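You operate a simulated robot arm through the tools that you are given. There is no shell and no other tool.

Carry out the task below with a simulated robot arm. There is one attempt and no reset: what you move stays moved.

## Task
Lift the taller bolt, close and pin the gate latch, drop the bolt.
Fine: at the middle posts of the long gate; the latch pin with the teal cap is parked in the pin hole of the middle post; leave the lower bolt down and the hinge pins alone.

The check looks at the end state, three seconds after you hand in, the way a careful person would. Anything else that was tipped, shoved, dropped, spilled or broken makes it a failure. A push-on lid holds only when it is set on centred and level and pressed home; a screw cap is set on level and turned clockwise until tight.

## Robot
A 7-joint arm with a three-finger gripper, fixed in place. Base frame: the origin is on the floor under the middle of its stand, x ahead of it, y to its left, z up. Readings come in mm, degrees, newtons and seconds.
It reaches about 1342 mm from its shoulder. Its first joint turns from -166.0 to 166.0 degrees. Payload 2.69 kg.
The TCP is the grasp point between the finger pads, 30 mm short of the fingertips. In the tool frame z runs along the fingers and y along their closing line. The gripper opens to 128 mm; its body begins 117 mm behind the TCP.
Orientation is that of the tool frame in the base frame, as a unit quaternion [x, y, z, w]. With the fingers straight down and closing along the base's y, the tool's x points along the base's -x, its y along +y and its z along -z.

## Interface
- The arm moves only by the tool nudge_tool. Its argument "motion" is text: rows parted by semicolons, each of 7 numbers parted by spaces: the turn, a rotation vector about the tool's x, y, z in rad, then the shift along the tool's x, y, z in mm, then the opening in per cent of the stroke, from 0 (shut) to 100 (fully open). In form: rx ry rz x y z gripper; .... A call has 1 to 20 rows; each row shifts and turns the commanded pose from where the row before left it, along the tool's axes as they then stand. Rows are played at 5 a second. More than 50 mm and 8.6 degrees between two rows, or a gripper value outside its range, and nothing of the call is played. A pose out of reach is approached as far as the arm can. The call stops where the force on the tool passes 70 N (or 10 N more than at its start, if that is more) or the arm is blocked; 0.2 s more then pass. Each finger travels about 127 mm/s and halts on what it meets, pressing with about 45 N; the grip force reading is that of the motor and also rises with nothing between the fingers. The clock runs only during rows and for 0.2 s after the last one: add rows that do not move to give the fingers time. The reply holds the time, the measured pose of the TCP, the force on the tool along the base axes, the opening and the grip force, in the units named above and with some noise, with the torque about the TCP (base axes, N m) and any sound that the robot's microphone picked up.
- Cameras (640 x 400 px; columns grow to the right, rows downward): "scene" is fixed at [47, 492.4, 1582.1]; the picture's right is [-0.59, -0.81, 0.00], its down [-0.40, 0.29, -0.87] and it looks along [0.70, -0.51, -0.49] (base axes); focal length 312 px, centre (320, 200). "wrist" rides on the gripper at [58, 54, -131] in the tool frame; the picture's right is [-0.68, 0.74, 0.00], its down [-0.62, -0.57, -0.55] and it looks along [-0.40, -0.37, 0.84] (tool axes); focal length 234 px, centre (320, 200). There is no depth. A picture from a camera that has moved, and an enlarged one, comes with that camera's place and axes in the base frame and with its lens. The place of the scene camera against the robot may be out by one fixed shift of up to 18 mm in any direction.
- snapshot(camera): a new picture of that camera. The clock stands still meanwhile.
- slide_trunk(by): moves the trunk up (or, below 0, down) by that many mm; the arm rides with it, the base frame stays. It gives what a move gives, with no picture.
- zoom(camera, box): a new picture of the part [left, top, right, bottom] of that camera's present view, enlarged. The clock stands still meanwhile.
- hand_in(): hands the job in; it is judged then, once.

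Nothing tells you positions but the pictures and the camera data. Unless the task says otherwise, let go and move clear before handing in.

The tools are called after "Emit:" as a command line: name --argument value ..., lists and objects as JSON in quotes. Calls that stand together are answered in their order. nudge_tool: Moves the arm, as the interface text tells. Its arguments: {"type":"object","properties":{"motion":{"type":"string"}},"required":["motion"]} The other tools are called the same way: slide_trunk (by) moves the trunk up or down; snapshot (camera) takes a picture; zoom (camera, box) takes an enlarged picture of a part of a camera's view; hand_in () hands the job in.

At the start:

```text
t: 0.0
tool_pos: [629.3, -299.2, 1384.6]
ee_rot: [0.0, 1.0, -0.001, 0.0]
ft_force: [0.1, 0.1, 0.9]
wrist_torque: [-0.02, 0.02, -0.02]
finger_gap: 128.1
grip_force: 0.0
trunk travel left (down, up): [-150.0, 200.0]
```

scene: 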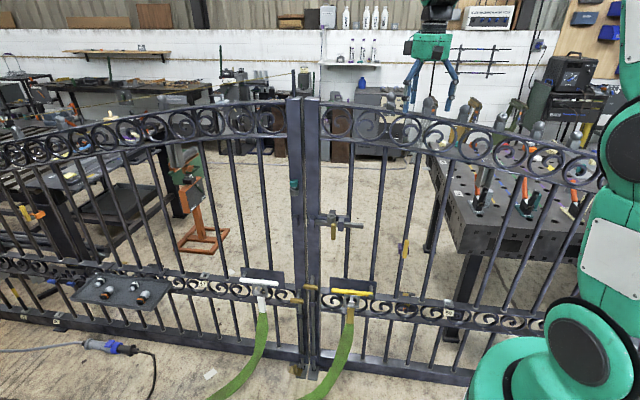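
wrist: 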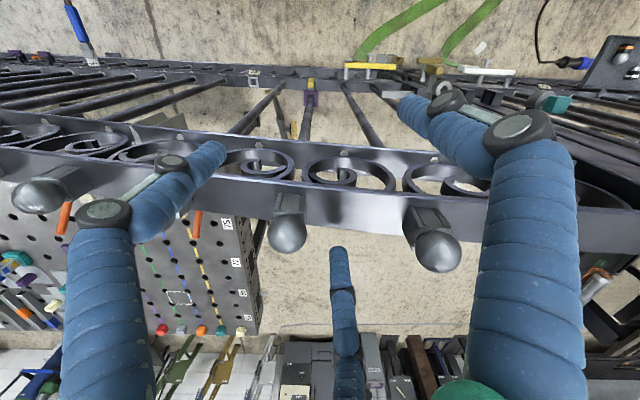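

The picture shows a long double gate with two middle posts, a latch around the centre and a teal item on the left post. I will look closer before moving anything.

Emit:
zoom --camera "scene" --box '[270, 160, 390, 235]'

Emit:
zoom --camera "scene" --box '[230, 240, 390, 390]'

Emit:
zoom --camera "scene" --box '[240, 60, 400, 160]'

Emit:
zoom --camera "wrist" --box '[320, 40, 640, 240]'

```text
5.33 times, centred on (330, 198) of scene
camera zoom: at [47.0, 492.4, 1582.1], right [-0.59, -0.81, 0.0], down [-0.4, 0.29, -0.87], along [0.7, -0.51, -0.49], focal length 1664 px, centre (267, 213)
```

zoom: 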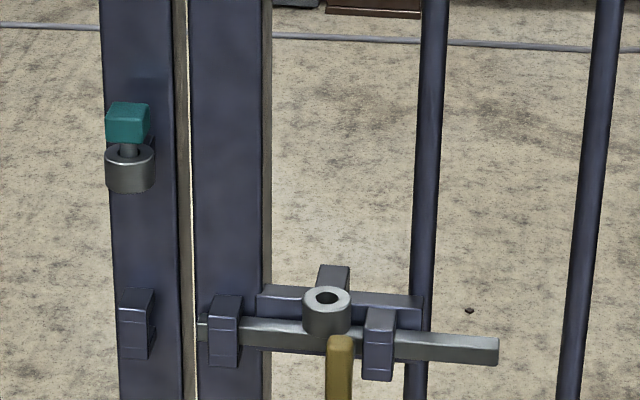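

```text
2.67 times, centred on (310, 315) of scene
camera zoom: at [47.0, 492.4, 1582.1], right [-0.59, -0.81, 0.0], down [-0.4, 0.29, -0.87], along [0.7, -0.51, -0.49], focal length 832 px, centre (347, -107)
```

zoom: 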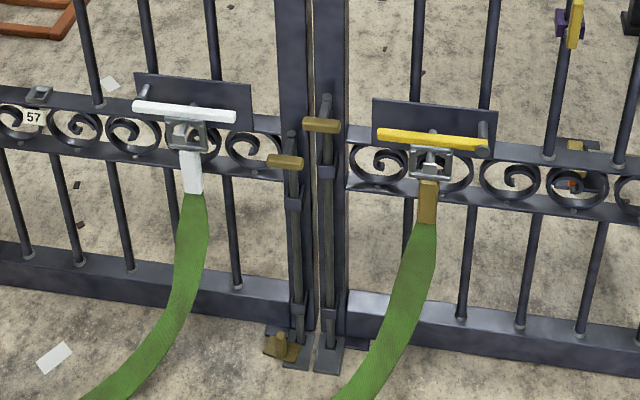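

```text
4.00 times, centred on (320, 110) of scene
camera zoom: at [47.0, 492.4, 1582.1], right [-0.59, -0.81, 0.0], down [-0.4, 0.29, -0.87], along [0.7, -0.51, -0.49], focal length 1248 px, centre (320, 560)
```

zoom: 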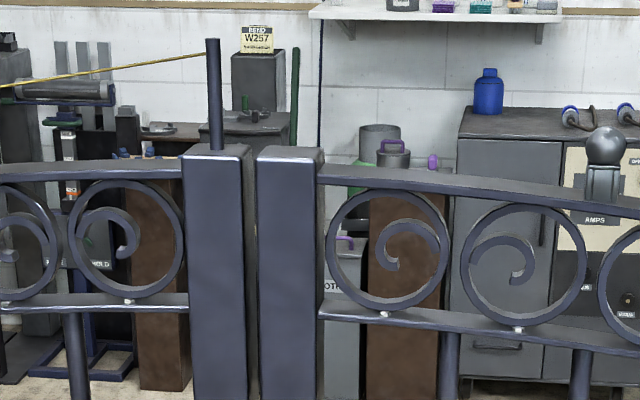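

```text
2.00 times, centred on (480, 140) of wrist
camera zoom: at [572.3, -245.4, 1516.3], right [0.68, 0.74, 0.0], down [0.62, -0.57, 0.55], along [0.4, -0.37, -0.84], focal length 468 px, centre (0, 320)
```

zoom: 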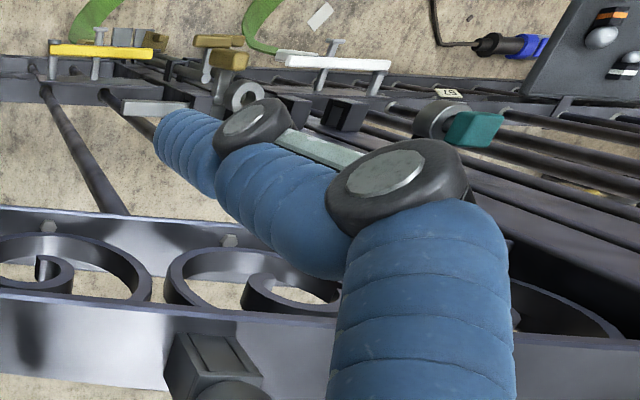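

The gate runs diagonally in front of the robot, about 630 mm from its axis. The latch bar is on the right leaf, the teal pin sits in a ring on the left post, and the two floor bolts with brass handles are at the bottom. I need closer views of these details.

Emit:
zoom --camera "scene" --box '[280, 340, 344, 380]'

Emit:
zoom --camera "scene" --box '[280, 270, 344, 310]'

Emit:
zoom --camera "scene" --box '[300, 200, 364, 240]'

Emit:
zoom --camera "scene" --box '[270, 170, 334, 210]'

Emit:
zoom --camera "scene" --box '[380, 60, 640, 240]'

```text
10.00 times, centred on (312, 360) of scene
camera zoom: at [47.0, 492.4, 1582.1], right [-0.59, -0.81, 0.0], down [-0.4, 0.29, -0.87], along [0.7, -0.51, -0.49], focal length 3119 px, centre (400, -1400)
```

zoom: 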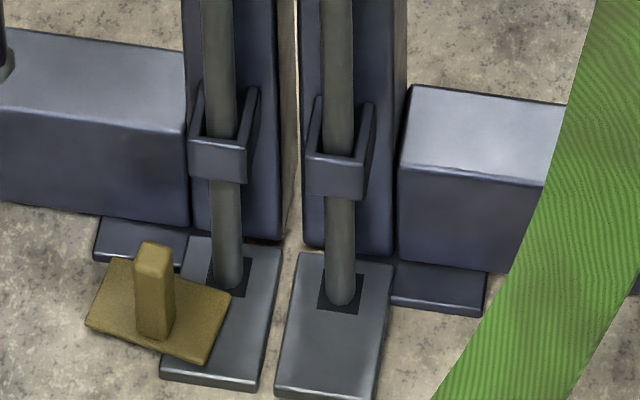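

```text
10.00 times, centred on (312, 290) of scene
camera zoom: at [47.0, 492.4, 1582.1], right [-0.59, -0.81, 0.0], down [-0.4, 0.29, -0.87], along [0.7, -0.51, -0.49], focal length 3119 px, centre (400, -700)
```

zoom: 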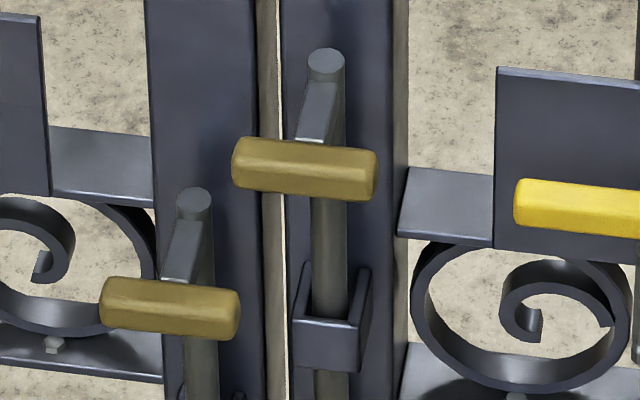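

```text
10.00 times, centred on (332, 220) of scene
camera zoom: at [47.0, 492.4, 1582.1], right [-0.59, -0.81, 0.0], down [-0.4, 0.29, -0.87], along [0.7, -0.51, -0.49], focal length 3119 px, centre (200, 0)
```

zoom: 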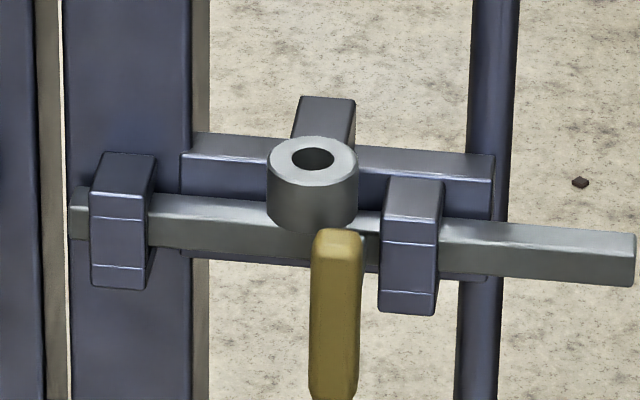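

```text
10.00 times, centred on (302, 190) of scene
camera zoom: at [47.0, 492.4, 1582.1], right [-0.59, -0.81, 0.0], down [-0.4, 0.29, -0.87], along [0.7, -0.51, -0.49], focal length 3119 px, centre (500, 300)
```

zoom: 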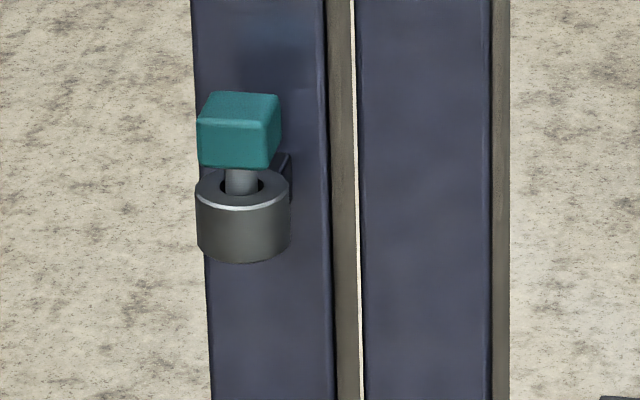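

```text
2.22 times, centred on (510, 150) of scene
camera zoom: at [47.0, 492.4, 1582.1], right [-0.59, -0.81, 0.0], down [-0.4, 0.29, -0.87], along [0.7, -0.51, -0.49], focal length 693 px, centre (-102, 311)
```

zoom: 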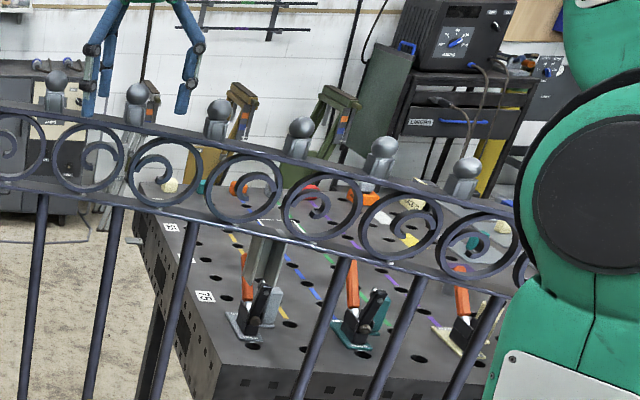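

The gripper is hanging just above or past the top rail, and everything I need is on the robot's side of the gate. I'll raise it first, then back off towards the robot, clear of the rail and finials.

Emit:
nudge_tool --motion "0 0 0 0 0 -50 100; 0 0 0 0 0 -50 100; 0 0 0 37 33.5 0 100; 0 0 0 37 33.5 0 100; 0 0 0 37 33.5 0 100; 0 0 0 37 33.5 0 100; 0 0 0 0 0 0 100"

Emit:
snapshot --camera "wrist"

Emit:
snapshot --camera "scene"

```text
t: 1.6
tool_pos: [480.0, -163.8, 1484.0]
ee_rot: [0.0, 1.0, -0.001, 0.0]
ft_force: [-0.9, 0.3, 1.1]
wrist_torque: [-0.08, -0.12, 0.01]
finger_gap: 128.0
grip_force: 0.0
trunk travel left (down, up): [-150.0, 200.0]
```

```text
taken
camera wrist: at [422.8, -109.5, 1616.3], right [0.68, 0.74, 0.0], down [0.61, -0.57, 0.55], along [0.4, -0.37, -0.84], focal length 234 px, centre (320, 200)
```

wrist: 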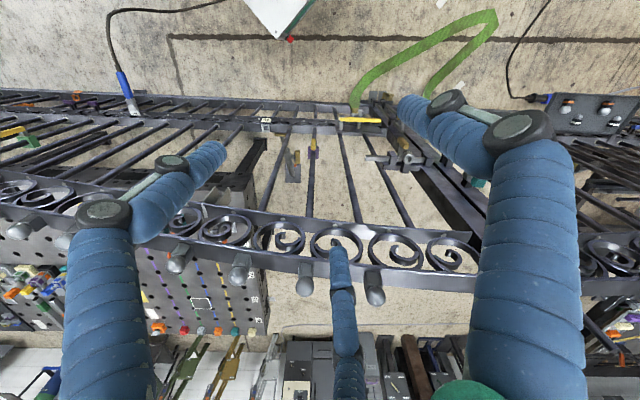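

```text
taken
```

scene: 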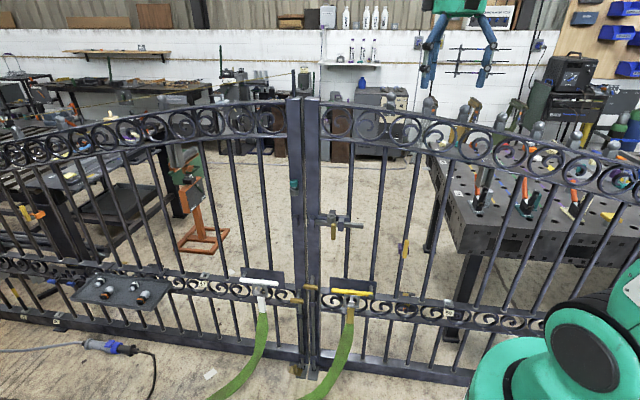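

The gripper is now clear on the robot's side. I'll shift left along the gate towards the middle posts to see the latch from above.

Emit:
nudge_tool --motion "0 0 0 -30 33 0 100; 0 0 0 -30 33 0 100; 0 0 0 -30 33 0 100; 0 0 0 -30 33 0 100; 0 0 0 -30 33 0 100; 0 0 0 0 0 0 100"

Emit:
snapshot --camera "wrist"

```text
t: 3.0
tool_pos: [633.6, 2.7, 1484.1]
ee_rot: [0.0, 1.0, 0.0, 0.0]
ft_force: [0.0, -0.1, 0.0]
wrist_torque: [-0.06, 0.09, 0.01]
finger_gap: 128.0
grip_force: 0.1
trunk travel left (down, up): [-150.0, 200.0]
```

```text
taken
camera wrist: at [575.3, 56.2, 1616.4], right [0.68, 0.74, 0.0], down [0.62, -0.57, 0.55], along [0.4, -0.37, -0.84], focal length 234 px, centre (320, 200)
```

wrist: 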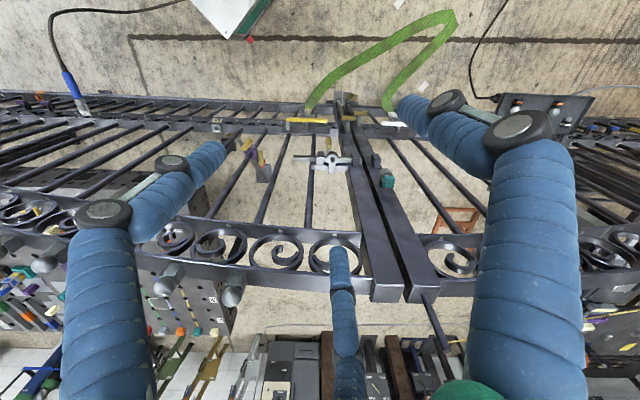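

Emit:
zoom --camera "wrist" --box '[270, 80, 430, 180]'

Emit:
zoom --camera "wrist" --box '[300, 140, 412, 210]'

Emit:
zoom --camera "wrist" --box '[330, 180, 490, 320]'

```text
4.00 times, centred on (350, 130) of wrist
camera zoom: at [575.3, 56.2, 1616.4], right [0.68, 0.74, 0.0], down [0.62, -0.57, 0.55], along [0.4, -0.37, -0.84], focal length 937 px, centre (200, 480)
```

zoom: 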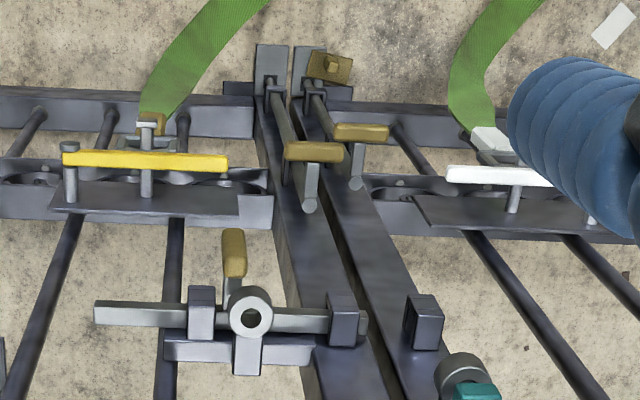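

```text
5.71 times, centred on (356, 175) of wrist
camera zoom: at [575.3, 56.2, 1616.4], right [0.68, 0.74, 0.0], down [0.62, -0.57, 0.55], along [0.4, -0.37, -0.84], focal length 1338 px, centre (114, 343)
```

zoom: 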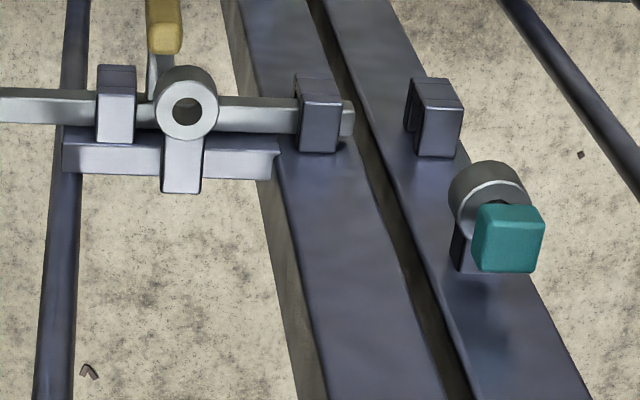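

```text
2.86 times, centred on (410, 250) of wrist
camera zoom: at [575.3, 56.2, 1616.4], right [0.68, 0.74, 0.0], down [0.62, -0.57, 0.55], along [0.4, -0.37, -0.84], focal length 669 px, centre (63, 57)
```

zoom: 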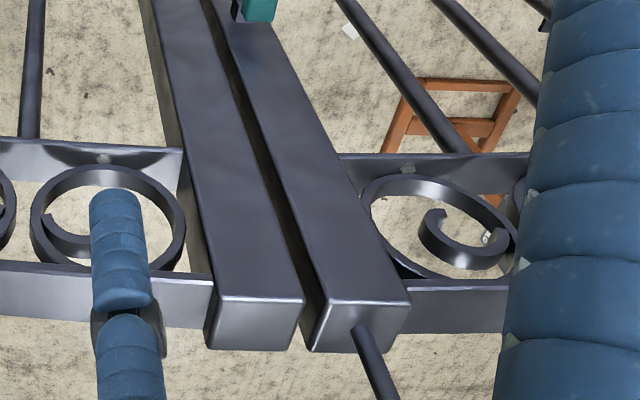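

From this view the latch bar slides in two staples on the right leaf, with a fixed ring above it and a keeper on the left post. I put the ring near (807, -105, 964) and the teal cap near (907, -10, 1085). I'll lower the wrist camera on the robot's side for a close look.

Emit:
nudge_tool --motion "0 0 0 -12 -4 42 100; 0 0 0 -12 -4 42 100; 0 0 0 -12 -4 42 100; 0 0 0 -12 -4 42 100; 0 0 0 -12 -4 42 100; 0 0 0 -12 -4 42 100; 0 0 0 -12 -4 42 100; 0 0 0 -12 -4 40 100; 0 0 0 0 0 0 100"

Emit:
snapshot --camera "wrist"

Emit:
snapshot --camera "scene"

```text
t: 5.0
tool_pos: [729.5, -31.4, 1149.4]
ee_rot: [0.0, 1.0, -0.001, 0.0]
ft_force: [-0.2, 0.2, -0.6]
wrist_torque: [0.02, 0.06, 0.01]
finger_gap: 127.7
grip_force: 0.1
trunk travel left (down, up): [-150.0, 200.0]
```

```text
taken
camera wrist: at [671.7, 21.7, 1281.1], right [0.68, 0.74, 0.0], down [0.62, -0.57, 0.55], along [0.4, -0.37, -0.84], focal length 234 px, centre (320, 200)
```

wrist: 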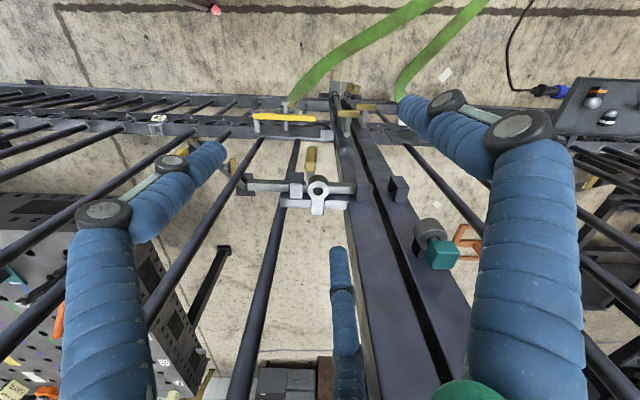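

```text
taken
```

scene: 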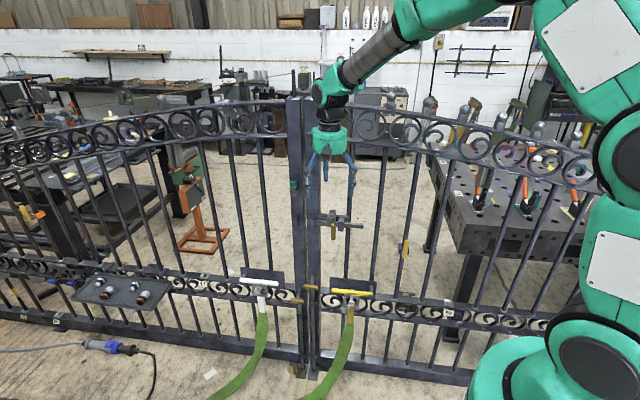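

Emit:
zoom --camera "wrist" --box '[220, 130, 380, 230]'

Emit:
zoom --camera "wrist" --box '[360, 160, 488, 290]'

Emit:
zoom --camera "wrist" --box '[300, 75, 412, 145]'

```text
4.00 times, centred on (300, 180) of wrist
camera zoom: at [671.7, 21.7, 1281.1], right [0.68, 0.74, 0.0], down [0.62, -0.57, 0.55], along [0.4, -0.37, -0.84], focal length 937 px, centre (400, 280)
```

zoom: 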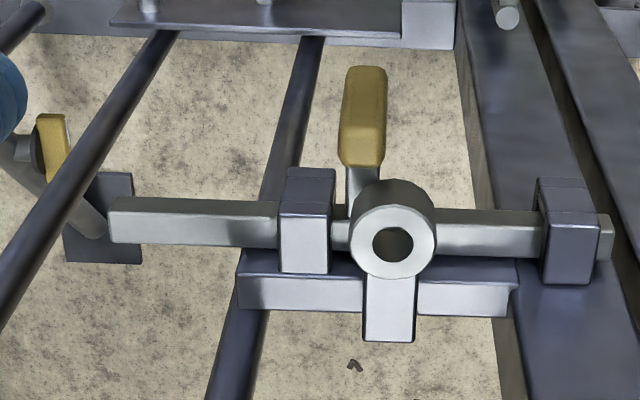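

```text
3.08 times, centred on (424, 225) of wrist
camera zoom: at [671.7, 21.7, 1281.1], right [0.68, 0.74, 0.0], down [0.62, -0.57, 0.55], along [0.4, -0.37, -0.84], focal length 720 px, centre (0, 123)
```

zoom: 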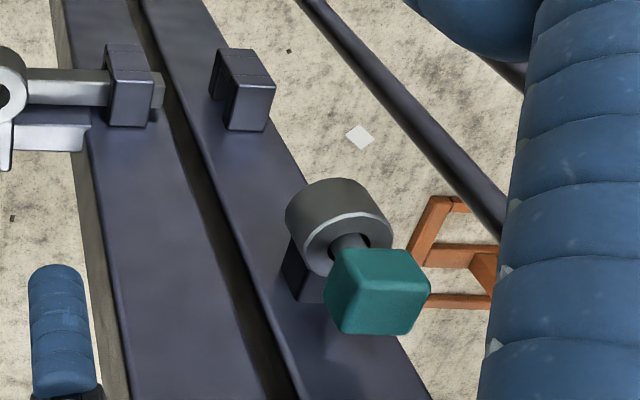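

```text
5.71 times, centred on (356, 110) of wrist
camera zoom: at [671.7, 21.7, 1281.1], right [0.68, 0.74, 0.0], down [0.62, -0.57, 0.55], along [0.4, -0.37, -0.84], focal length 1338 px, centre (114, 714)
```

zoom: 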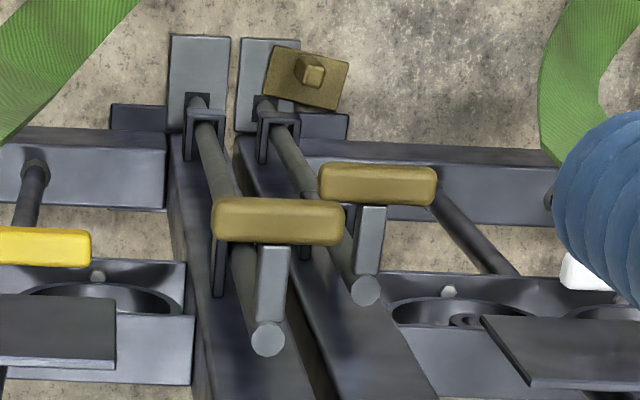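

The latch is clear now, and the gate line runs at about 45° in the base frame. I need to know how the ring, bar and handle stem sit relative to each other, so I'll zoom in tighter.

Emit:
zoom --camera "wrist" --box '[290, 165, 354, 205]'

Emit:
zoom --camera "wrist" --box '[240, 165, 304, 205]'

Emit:
zoom --camera "wrist" --box '[340, 165, 420, 215]'

Emit:
zoom --camera "wrist" --box '[400, 210, 480, 280]'

Emit:
zoom --camera "scene" --box '[316, 205, 356, 255]'

```text
10.00 times, centred on (322, 185) of wrist
camera zoom: at [671.7, 21.7, 1281.1], right [0.68, 0.74, 0.0], down [0.62, -0.57, 0.55], along [0.4, -0.37, -0.84], focal length 2342 px, centre (300, 350)
```

zoom: 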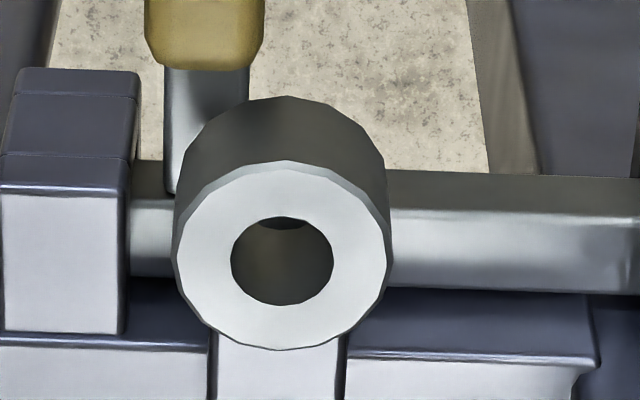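

```text
10.00 times, centred on (272, 185) of wrist
camera zoom: at [671.7, 21.7, 1281.1], right [0.68, 0.74, 0.0], down [0.62, -0.57, 0.55], along [0.4, -0.37, -0.84], focal length 2342 px, centre (800, 350)
```

zoom: 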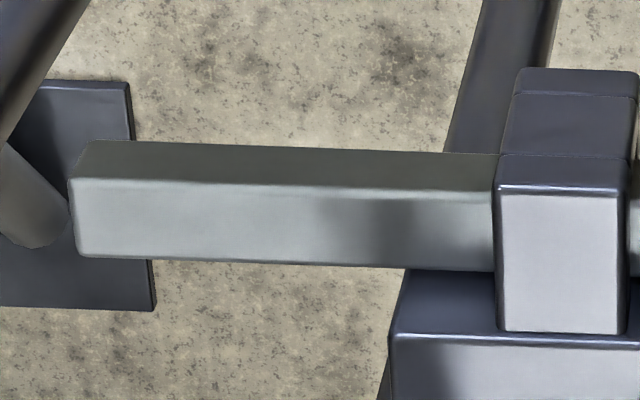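

```text
8.00 times, centred on (380, 190) of wrist
camera zoom: at [671.7, 21.7, 1281.1], right [0.68, 0.74, 0.0], down [0.62, -0.57, 0.55], along [0.4, -0.37, -0.84], focal length 1873 px, centre (-160, 280)
```

zoom: 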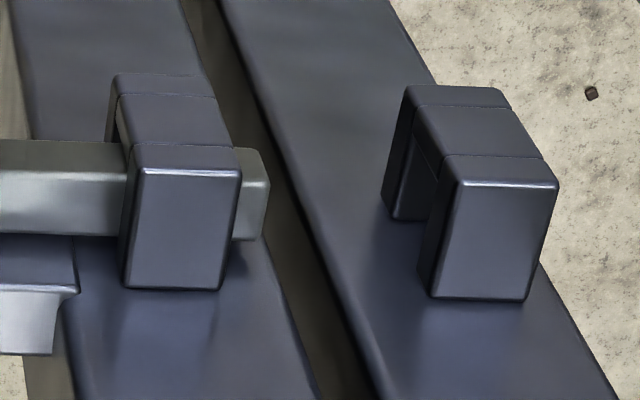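

```text
5.71 times, centred on (440, 245) of wrist
camera zoom: at [671.7, 21.7, 1281.1], right [0.68, 0.74, 0.0], down [0.62, -0.57, 0.55], along [0.4, -0.37, -0.84], focal length 1338 px, centre (-366, -57)
```

zoom: 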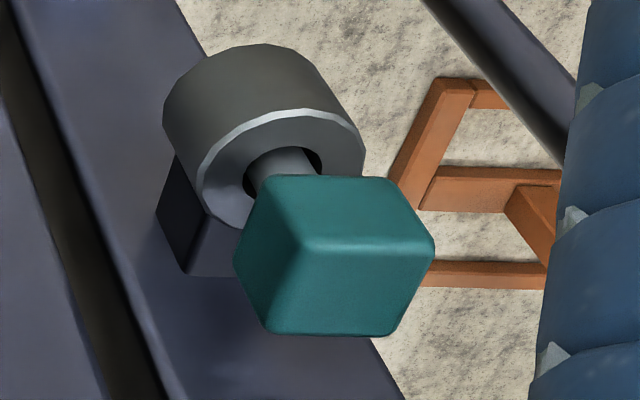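

```text
8.00 times, centred on (336, 230) of scene
camera zoom: at [47.0, 492.4, 1582.1], right [-0.59, -0.81, 0.0], down [-0.4, 0.29, -0.87], along [0.7, -0.51, -0.49], focal length 2496 px, centre (192, -40)
```

zoom: 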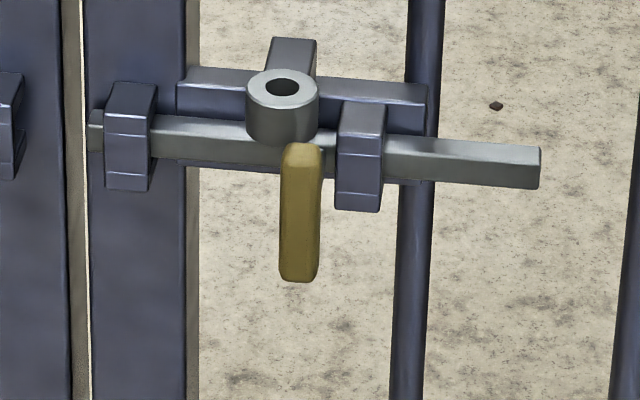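

The ring seems to sit over the stem path just in front of the bar. I want a level, head-on view, so I'll back away, lower to latch height and tip the tool until the wrist camera looks horizontally at the gate.

Emit:
nudge_tool --motion "0 0 0 26 26 0 100; 0 0 0 26 26 0 100; 0 0 0 0 0 50 100; 0 0 0 0 0 50 100; 0 0 0 0 0 50 100; 0 0 0 0 0 40 100; 0 0 0 0 0 0 100"

Emit:
nudge_tool --motion "0.1 -0.1 0 0 0 0 100; 0.1 -0.1 0 0 0 0 100; 0.1 -0.1 0 0 0 0 100; 0.1 -0.1 0 0 0 0 100; 0.1 -0.1 0 0 0 0 100; 0.1 -0.1 0 0 0 0 100; 0.1 -0.1 0 0 0 0 100; 0 0 0 0 0 0 100; 0 0 0 0 0 0 100"

Emit:
snapshot --camera "wrist"

Emit:
snapshot --camera "scene"

```text
t: 6.6
tool_pos: [675.8, 21.0, 958.4]
ee_rot: [0.0, 1.0, -0.001, 0.0]
ft_force: [0.1, 0.2, -0.1]
wrist_torque: [0.0, 0.03, 0.0]
finger_gap: 128.1
grip_force: 0.0
trunk travel left (down, up): [-150.0, 200.0]
```

```text
t: 8.6
tool_pos: [675.9, 19.3, 961.1]
ee_rot: [0.0, 0.88, -0.336, 0.337]
ft_force: [-1.3, 0.3, -0.1]
wrist_torque: [0.03, 0.02, -0.01]
finger_gap: 128.1
grip_force: 0.0
trunk travel left (down, up): [-150.0, 200.0]
```

```text
taken
camera wrist: at [565.9, 125.8, 967.0], right [0.69, 0.72, -0.04], down [0.02, 0.03, 1.0], along [0.72, -0.69, 0.0], focal length 234 px, centre (320, 200)
```

wrist: 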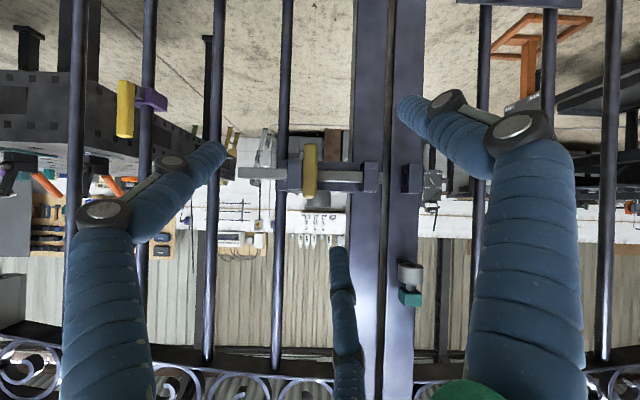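

```text
taken
```

scene: 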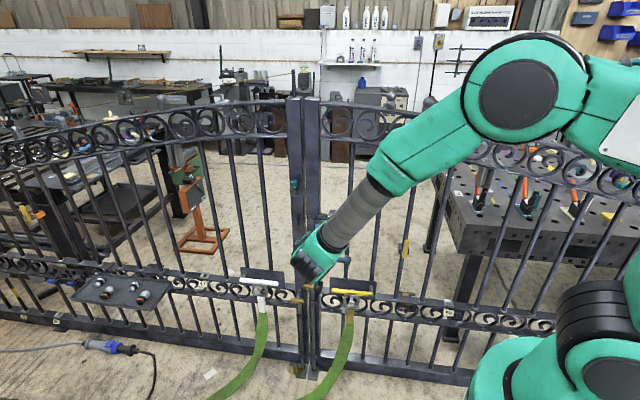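

The camera now looks level at the latch, with the picture upside down (image-down is base-up). I'll zoom in on the latch, the pin and the bolts.

Emit:
zoom --camera "wrist" --box '[226, 130, 354, 210]'

Emit:
zoom --camera "wrist" --box '[276, 150, 340, 200]'

Emit:
zoom --camera "wrist" --box '[340, 140, 436, 200]'

Emit:
zoom --camera "wrist" --box '[376, 245, 440, 315]'

```text
5.00 times, centred on (290, 170) of wrist
camera zoom: at [565.9, 125.8, 967.0], right [0.69, 0.72, -0.04], down [0.02, 0.03, 1.0], along [0.72, -0.69, 0.0], focal length 1171 px, centre (470, 350)
```

zoom: 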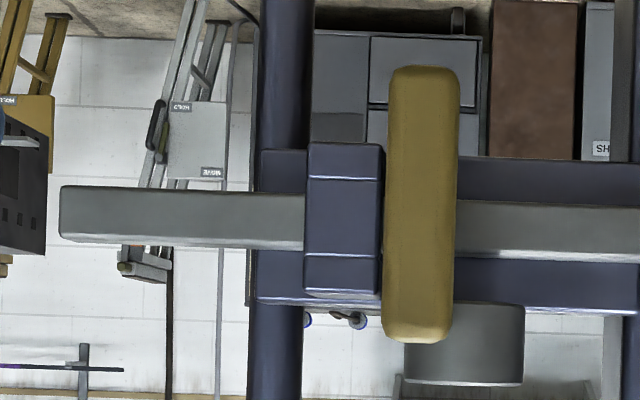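

```text
8.00 times, centred on (308, 175) of wrist
camera zoom: at [565.9, 125.8, 967.0], right [0.69, 0.72, -0.04], down [0.02, 0.03, 1.0], along [0.72, -0.69, 0.0], focal length 1873 px, centre (416, 400)
```

zoom: 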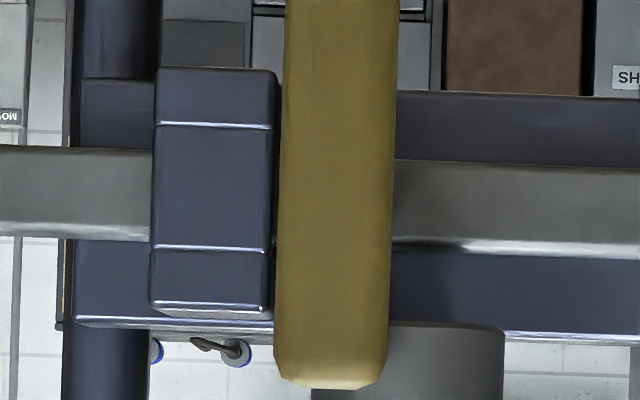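

```text
6.67 times, centred on (388, 170) of wrist
camera zoom: at [565.9, 125.8, 967.0], right [0.69, 0.72, -0.04], down [0.02, 0.03, 1.0], along [0.72, -0.69, 0.0], focal length 1561 px, centre (-133, 400)
```

zoom: 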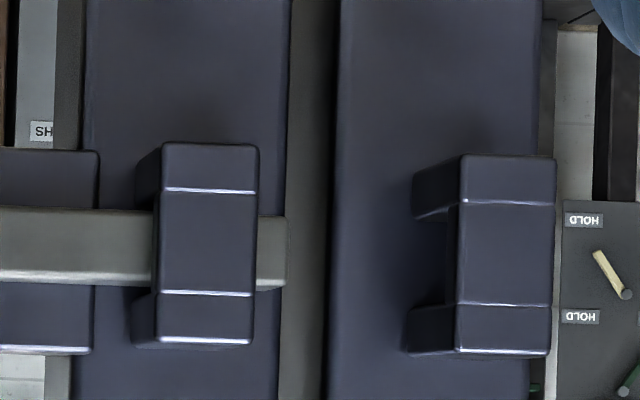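

```text
5.71 times, centred on (408, 280) of wrist
camera zoom: at [565.9, 125.8, 967.0], right [0.69, 0.72, -0.04], down [0.02, 0.03, 1.0], along [0.72, -0.69, 0.0], focal length 1338 px, centre (-183, -257)
```

zoom: 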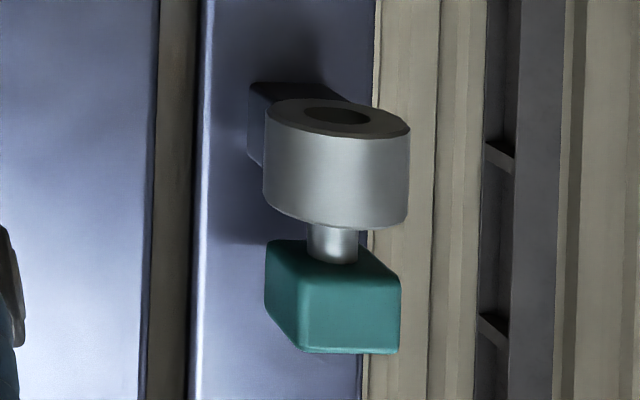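

The bar and keeper are in line, and the pin hangs in an open ring with about 12 mm of neck showing. Before planning a grasp I need to see how the three fingers close, so I'll shut them here in free air and look.

Emit:
nudge_tool --motion "0 0 0 0 0 0 50; 0 0 0 0 0 0 50; 0 0 0 0 0 0 50"

Emit:
snapshot --camera "wrist"

Emit:
nudge_tool --motion "0 0 0 0 0 0 0; 0 0 0 0 0 0 0; 0 0 0 0 0 0 0; 0 0 0 0 0 0 0"

Emit:
snapshot --camera "wrist"

```text
t: 9.4
tool_pos: [677.2, 19.2, 961.8]
ee_rot: [0.0, 0.88, -0.336, 0.335]
ft_force: [-0.5, -0.6, -0.3]
wrist_torque: [0.01, 0.0, 0.01]
finger_gap: 64.0
grip_force: 0.0
trunk travel left (down, up): [-150.0, 200.0]
```

```text
taken
camera wrist: at [565.9, 125.7, 967.0], right [0.69, 0.72, -0.04], down [0.02, 0.03, 1.0], along [0.72, -0.69, 0.0], focal length 234 px, centre (320, 200)
```

wrist: 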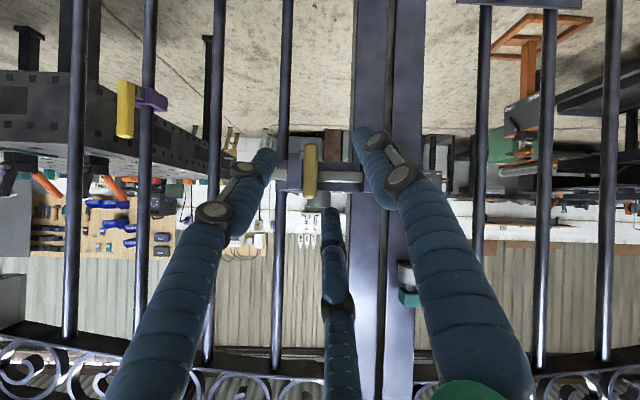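

```text
t: 10.4
tool_pos: [675.8, 20.3, 961.7]
ee_rot: [0.0, 0.88, -0.336, 0.336]
ft_force: [-0.2, 0.3, 0.2]
wrist_torque: [-0.01, 0.01, -0.03]
finger_gap: 2.1
grip_force: 31.7
trunk travel left (down, up): [-150.0, 200.0]
```

```text
taken
camera wrist: at [565.9, 125.7, 967.0], right [0.69, 0.72, -0.04], down [0.02, 0.03, 1.0], along [0.72, -0.69, 0.0], focal length 234 px, centre (320, 200)
```

wrist: 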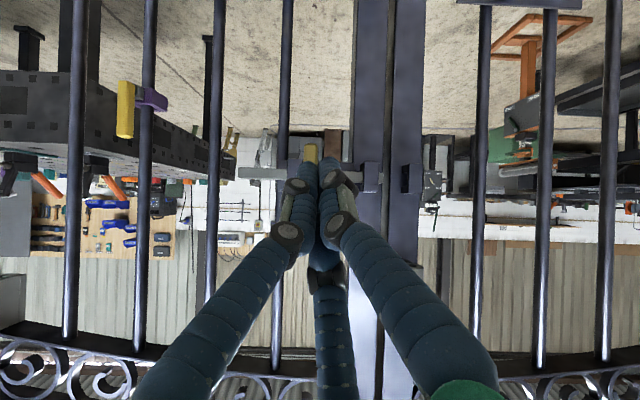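

It's a three-jaw gripper: the fingers close radially, 120° apart, and meet in a narrow cluster. I take the tall bolt's T-handle to be at u≈571 along the gate, about 55 mm in front of its rod and at z≈645. I'll lower the camera in front of it with the fingers shut.

Emit:
nudge_tool --motion "0 0 0 16.5 32.5 25.5 0; 0 0 0 16.5 32.5 25.5 0; 0 0 0 16.5 32.5 25.5 0; 0 0 0 16.5 32.5 25.5 0; 0 0 0 16.5 32.5 25.5 0; 0 0 0 16.5 32.5 25.5 0; 0 0 0 16.5 32.5 25.5 0; 0 0 0 0 0 0 0; 0 0 0 0 0 0 0"

Emit:
snapshot --camera "wrist"

Emit:
snapshot --camera "scene"

```text
t: 12.4
tool_pos: [743.3, 63.8, 659.9]
ee_rot: [0.0, 0.88, -0.336, 0.336]
ft_force: [-0.7, 0.4, 0.7]
wrist_torque: [0.01, -0.02, -0.02]
finger_gap: 1.9
grip_force: 31.0
trunk travel left (down, up): [-150.0, 200.0]
```

```text
taken
camera wrist: at [633.2, 169.7, 666.2], right [0.69, 0.72, -0.04], down [0.03, 0.03, 1.0], along [0.72, -0.69, 0.0], focal length 234 px, centre (320, 200)
```

wrist: 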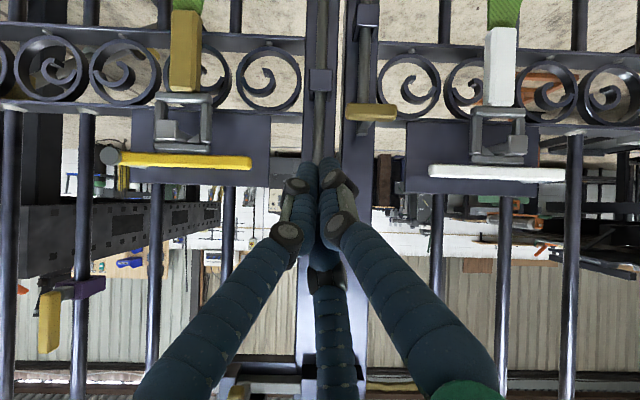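

```text
taken
```

scene: 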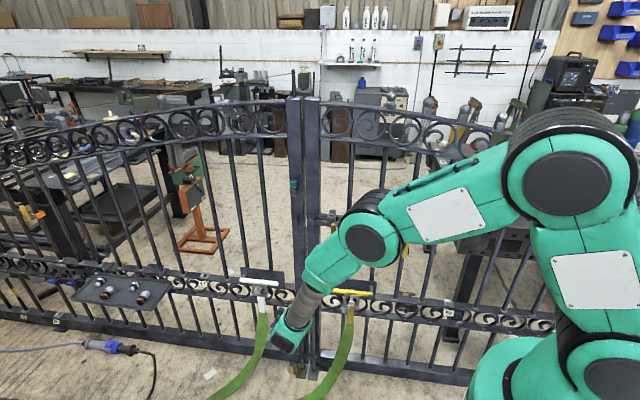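

The fist is hiding the handle. There is room in front, so I'll open the fingers and look between them.

Emit:
nudge_tool --motion "0 0 0 0 0 0 80; 0 0 0 0 0 0 80; 0 0 0 0 0 0 80; 0 0 0 0 0 0 80"

Emit:
snapshot --camera "wrist"

Emit:
zoom --camera "wrist" --box '[270, 90, 430, 190]'

Emit:
zoom --camera "wrist" --box '[280, 0, 420, 110]'

```text
t: 13.4
tool_pos: [744.2, 64.1, 660.7]
ee_rot: [-0.001, 0.88, -0.336, 0.336]
ft_force: [0.0, -0.1, -1.1]
wrist_torque: [-0.03, 0.03, 0.01]
finger_gap: 102.4
grip_force: 0.2
trunk travel left (down, up): [-150.0, 200.0]
```

```text
taken
camera wrist: at [633.0, 169.6, 666.5], right [0.69, 0.72, -0.04], down [0.02, 0.03, 1.0], along [0.72, -0.69, 0.0], focal length 234 px, centre (320, 200)
```

wrist: 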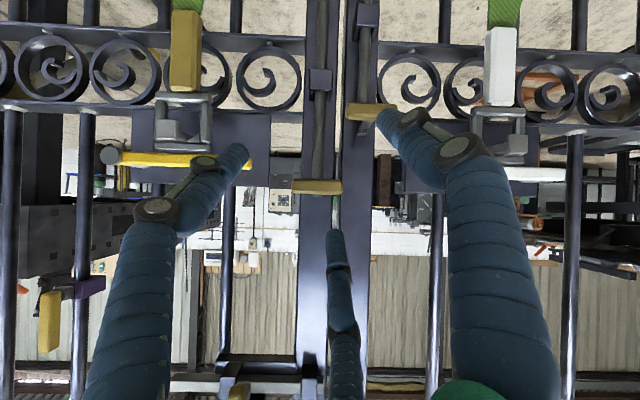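

```text
4.00 times, centred on (350, 140) of wrist
camera zoom: at [633.0, 169.6, 666.5], right [0.69, 0.72, -0.04], down [0.02, 0.03, 1.0], along [0.72, -0.69, 0.0], focal length 937 px, centre (200, 440)
```

zoom: 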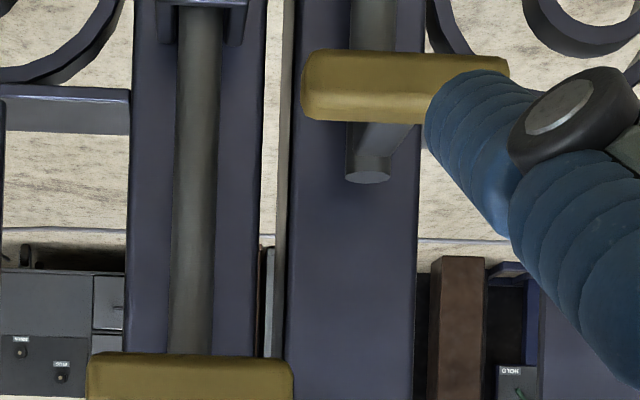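

```text
3.64 times, centred on (350, 55) of wrist
camera zoom: at [633.0, 169.6, 666.5], right [0.69, 0.72, -0.04], down [0.02, 0.03, 1.0], along [0.72, -0.69, 0.0], focal length 852 px, centre (211, 727)
```

zoom: 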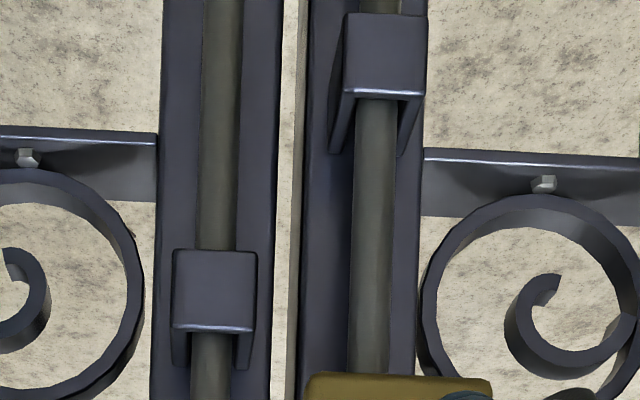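

The tall bolt's T-handle is at u≈570.5, w≈600 and z≈651, about 60 mm long and 19 mm thick. I'll tip the tool nearly level and roll it 15°, so one finger is above the handle and two are below.

Emit:
nudge_tool --motion "0.075 -0.075 0 0 0 0 60; 0.075 -0.075 0 0 0 0 60; 0.075 -0.075 0 0 0 0 60; 0 0 0.131 0 0 0 60; 0 0 0.131 0 0 0 60; 0 0 0 0 0 0 60; 0 0 0 0 0 0 60"

Emit:
snapshot --camera "wrist"

Emit:
snapshot --camera "scene"

```text
t: 15.0
tool_pos: [743.3, 64.2, 660.6]
ee_rot: [0.104, 0.787, -0.37, 0.483]
ft_force: [0.1, 0.6, 0.4]
wrist_torque: [0.0, 0.0, 0.0]
finger_gap: 77.0
grip_force: 0.1
trunk travel left (down, up): [-150.0, 200.0]
```

```text
taken
camera wrist: at [652.5, 180.1, 620.0], right [0.73, 0.65, 0.21], down [-0.35, 0.1, 0.93], along [0.58, -0.75, 0.3], focal length 234 px, centre (320, 200)
```

wrist: 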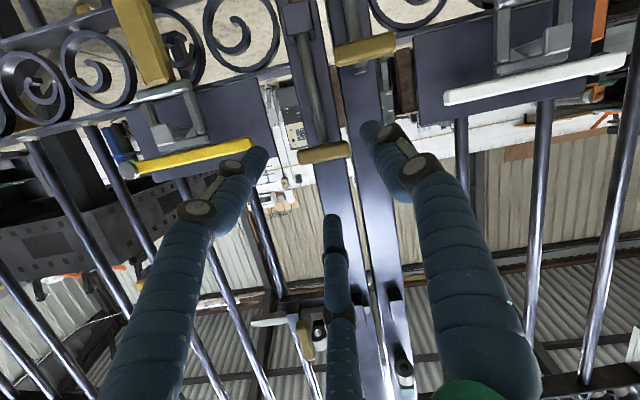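

```text
taken
```

scene: 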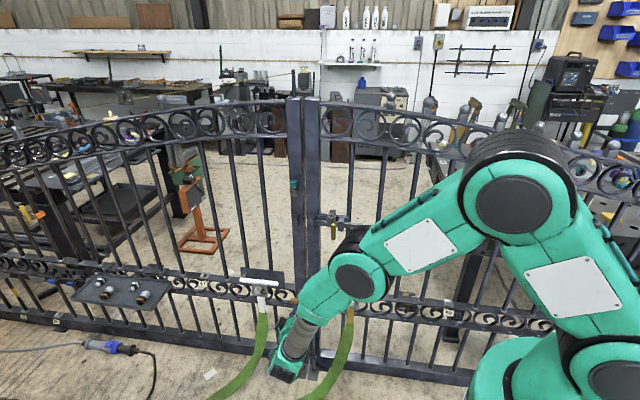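

The two views agree on the handle at about (570.7, 601, 651) in gate coordinates. I'll line up and advance the open fingers around it.

Emit:
nudge_tool --motion "0 0 0 -18.4 -10.6 0 60; 0 0 0 0 0 29 60; 0 0 0 0 0 29 60; 0 0 0 0 0 29 60; 0 0 0 0 0 15 60; 0 0 0 0 0 14 60; 0 0 0 0 0 0 60"

Emit:
snapshot --camera "wrist"

Emit:
zoom --camera "wrist" --box '[220, 90, 460, 240]'

```text
t: 16.6
tool_pos: [826.6, -19.7, 650.4]
ee_rot: [0.103, 0.787, -0.37, 0.484]
ft_force: [0.4, -0.4, -0.1]
wrist_torque: [-0.02, 0.01, 0.0]
finger_gap: 76.6
grip_force: 0.0
trunk travel left (down, up): [-150.0, 200.0]
```

```text
taken
camera wrist: at [736.0, 96.8, 609.8], right [0.73, 0.65, 0.21], down [-0.35, 0.1, 0.93], along [0.58, -0.75, 0.3], focal length 234 px, centre (320, 200)
```

wrist: 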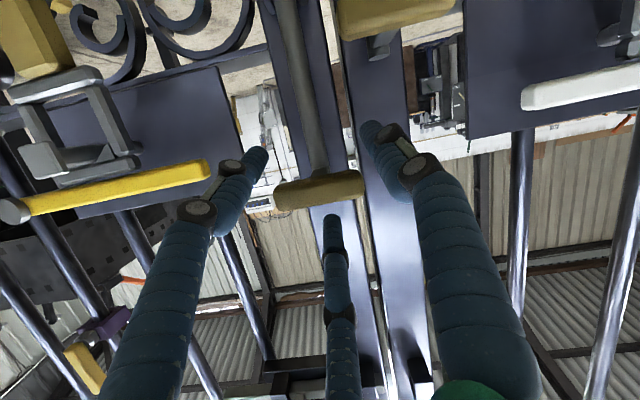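

```text
2.67 times, centred on (340, 165) of wrist
camera zoom: at [736.0, 96.8, 609.8], right [0.73, 0.65, 0.21], down [-0.35, 0.1, 0.93], along [0.58, -0.75, 0.3], focal length 624 px, centre (267, 293)
```

zoom: 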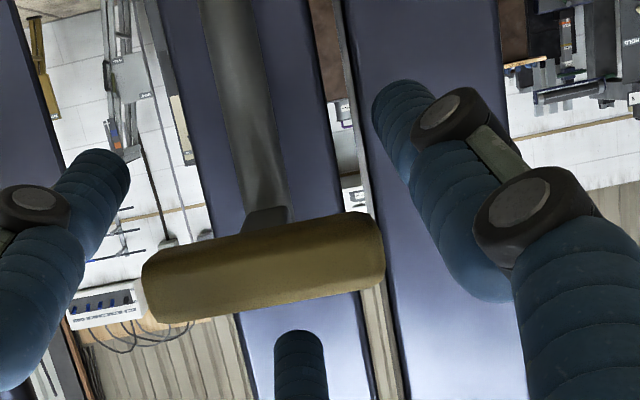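

The handle is centred between the fingers. I'll close on it.

Emit:
nudge_tool --motion "0 0 0 0 0 4 60; 0 0 0 0 0 0 20; 0 0 0 0 0 0 0; 0 0 0 0 0 0 0; 0 0 0 0 0 0 0"

Emit:
zoom --camera "wrist" --box '[220, 90, 460, 240]'

```text
t: 17.8
tool_pos: [827.1, -22.8, 647.0]
ee_rot: [0.103, 0.787, -0.371, 0.482]
ft_force: [-27.2, -2.5, -13.1]
wrist_torque: [-1.22, -1.57, -0.31]
finger_gap: 38.5
grip_force: 45.1
trunk travel left (down, up): [-150.0, 200.0]
```

```text
2.67 times, centred on (340, 165) of wrist
camera zoom: at [735.9, 93.5, 606.9], right [0.73, 0.65, 0.21], down [-0.35, 0.1, 0.93], along [0.58, -0.75, 0.3], focal length 624 px, centre (267, 293)
```

zoom: 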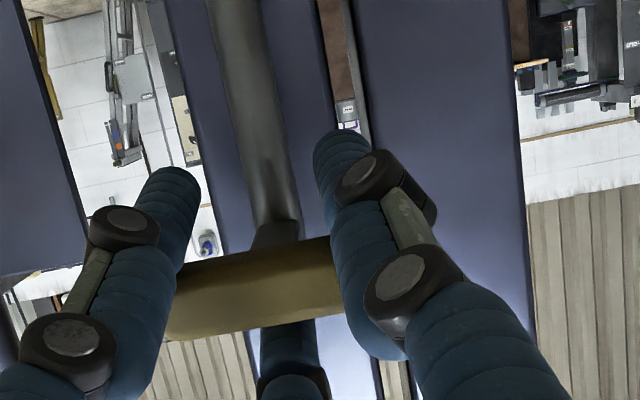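

The fingers are holding the T-handle, with grip force 45 and a gap of 38. I'll lift straight up in small steps and watch the force.

Emit:
nudge_tool --motion "0 0 0 -8.35 -4.83 -2.6 0; 0 0 0 -8.35 -4.83 -2.6 0; 0 0 0 0 0 0 0"

Emit:
snapshot --camera "wrist"

```text
t: 18.6
tool_pos: [828.5, -22.6, 667.9]
ee_rot: [0.103, 0.787, -0.37, 0.482]
ft_force: [-45.6, -8.1, -10.6]
wrist_torque: [-1.66, -1.72, -0.77]
finger_gap: 38.2
grip_force: 44.9
trunk travel left (down, up): [-150.0, 200.0]
```

```text
taken
camera wrist: at [736.1, 93.6, 628.1], right [0.73, 0.65, 0.21], down [-0.35, 0.1, 0.93], along [0.58, -0.75, 0.3], focal length 234 px, centre (320, 200)
```

wrist: 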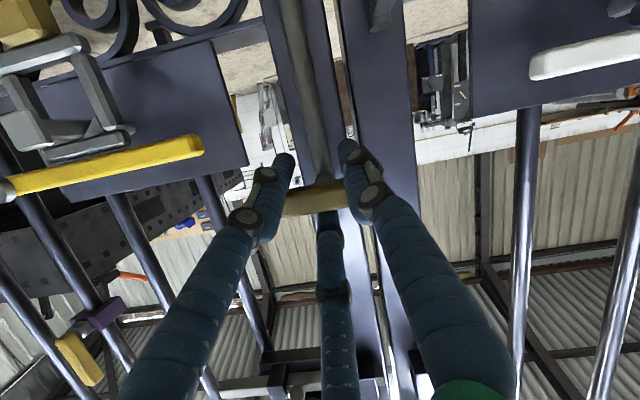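

The handle follows the gripper up, and there's some side load. I'll ease the side load a little and keep lifting.

Emit:
nudge_tool --motion "0 0 0 1.34 -1.54 -1.45 0; 0 0 0 0 0 0 0"

Emit:
nudge_tool --motion "0 0 0 -8.35 -4.83 -2.6 0; 0 0 0 -8.35 -4.83 -2.6 0; 0 0 0 0 0 0 0"

```text
t: 19.2
tool_pos: [827.3, -22.2, 669.1]
ee_rot: [0.104, 0.786, -0.37, 0.483]
ft_force: [-31.4, -15.3, -10.8]
wrist_torque: [-1.89, -1.47, -0.54]
finger_gap: 38.1
grip_force: 44.7
trunk travel left (down, up): [-150.0, 200.0]
```

```text
t: 20.0
tool_pos: [826.3, -22.1, 689.5]
ee_rot: [0.104, 0.786, -0.371, 0.483]
ft_force: [-24.2, -19.6, -9.1]
wrist_torque: [-1.93, -1.52, -0.27]
finger_gap: 38.6
grip_force: 45.0
trunk travel left (down, up): [-150.0, 200.0]
```

Emit:
nudge_tool --motion "0 0 0 -8.35 -4.83 -2.6 0; 0 0 0 -7.35 -6.53 -2.6 0; 0 0 0 -8.35 -4.83 -2.6 0; 0 0 0 0 0 0 0"

Emit:
zoom --camera "scene" --box '[230, 260, 390, 390]'

Emit:
snapshot --camera "wrist"

```text
t: 21.0
tool_pos: [826.8, -21.7, 716.5]
ee_rot: [0.102, 0.788, -0.369, 0.482]
ft_force: [9.5, 2.3, -43.6]
wrist_torque: [-0.9, -1.9, 0.81]
finger_gap: 38.5
grip_force: 45.4
trunk travel left (down, up): [-150.0, 200.0]
```

```text
3.08 times, centred on (310, 325) of scene
camera zoom: at [47.0, 492.4, 1582.1], right [-0.59, -0.81, 0.0], down [-0.4, 0.29, -0.87], along [0.7, -0.51, -0.49], focal length 960 px, centre (351, -185)
```

zoom: 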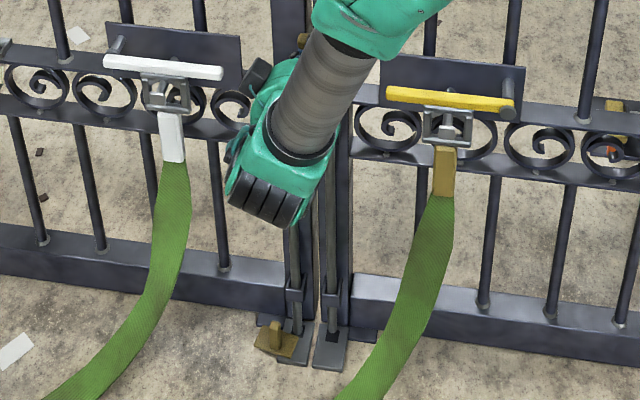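

```text
taken
camera wrist: at [735.5, 93.6, 676.4], right [0.73, 0.65, 0.21], down [-0.35, 0.09, 0.93], along [0.59, -0.75, 0.3], focal length 234 px, centre (320, 200)
```

wrist: 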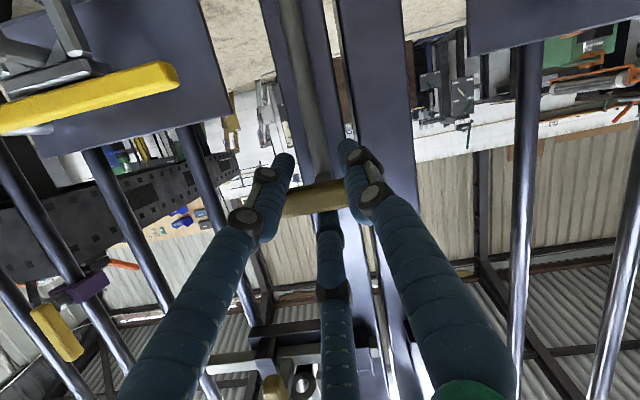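

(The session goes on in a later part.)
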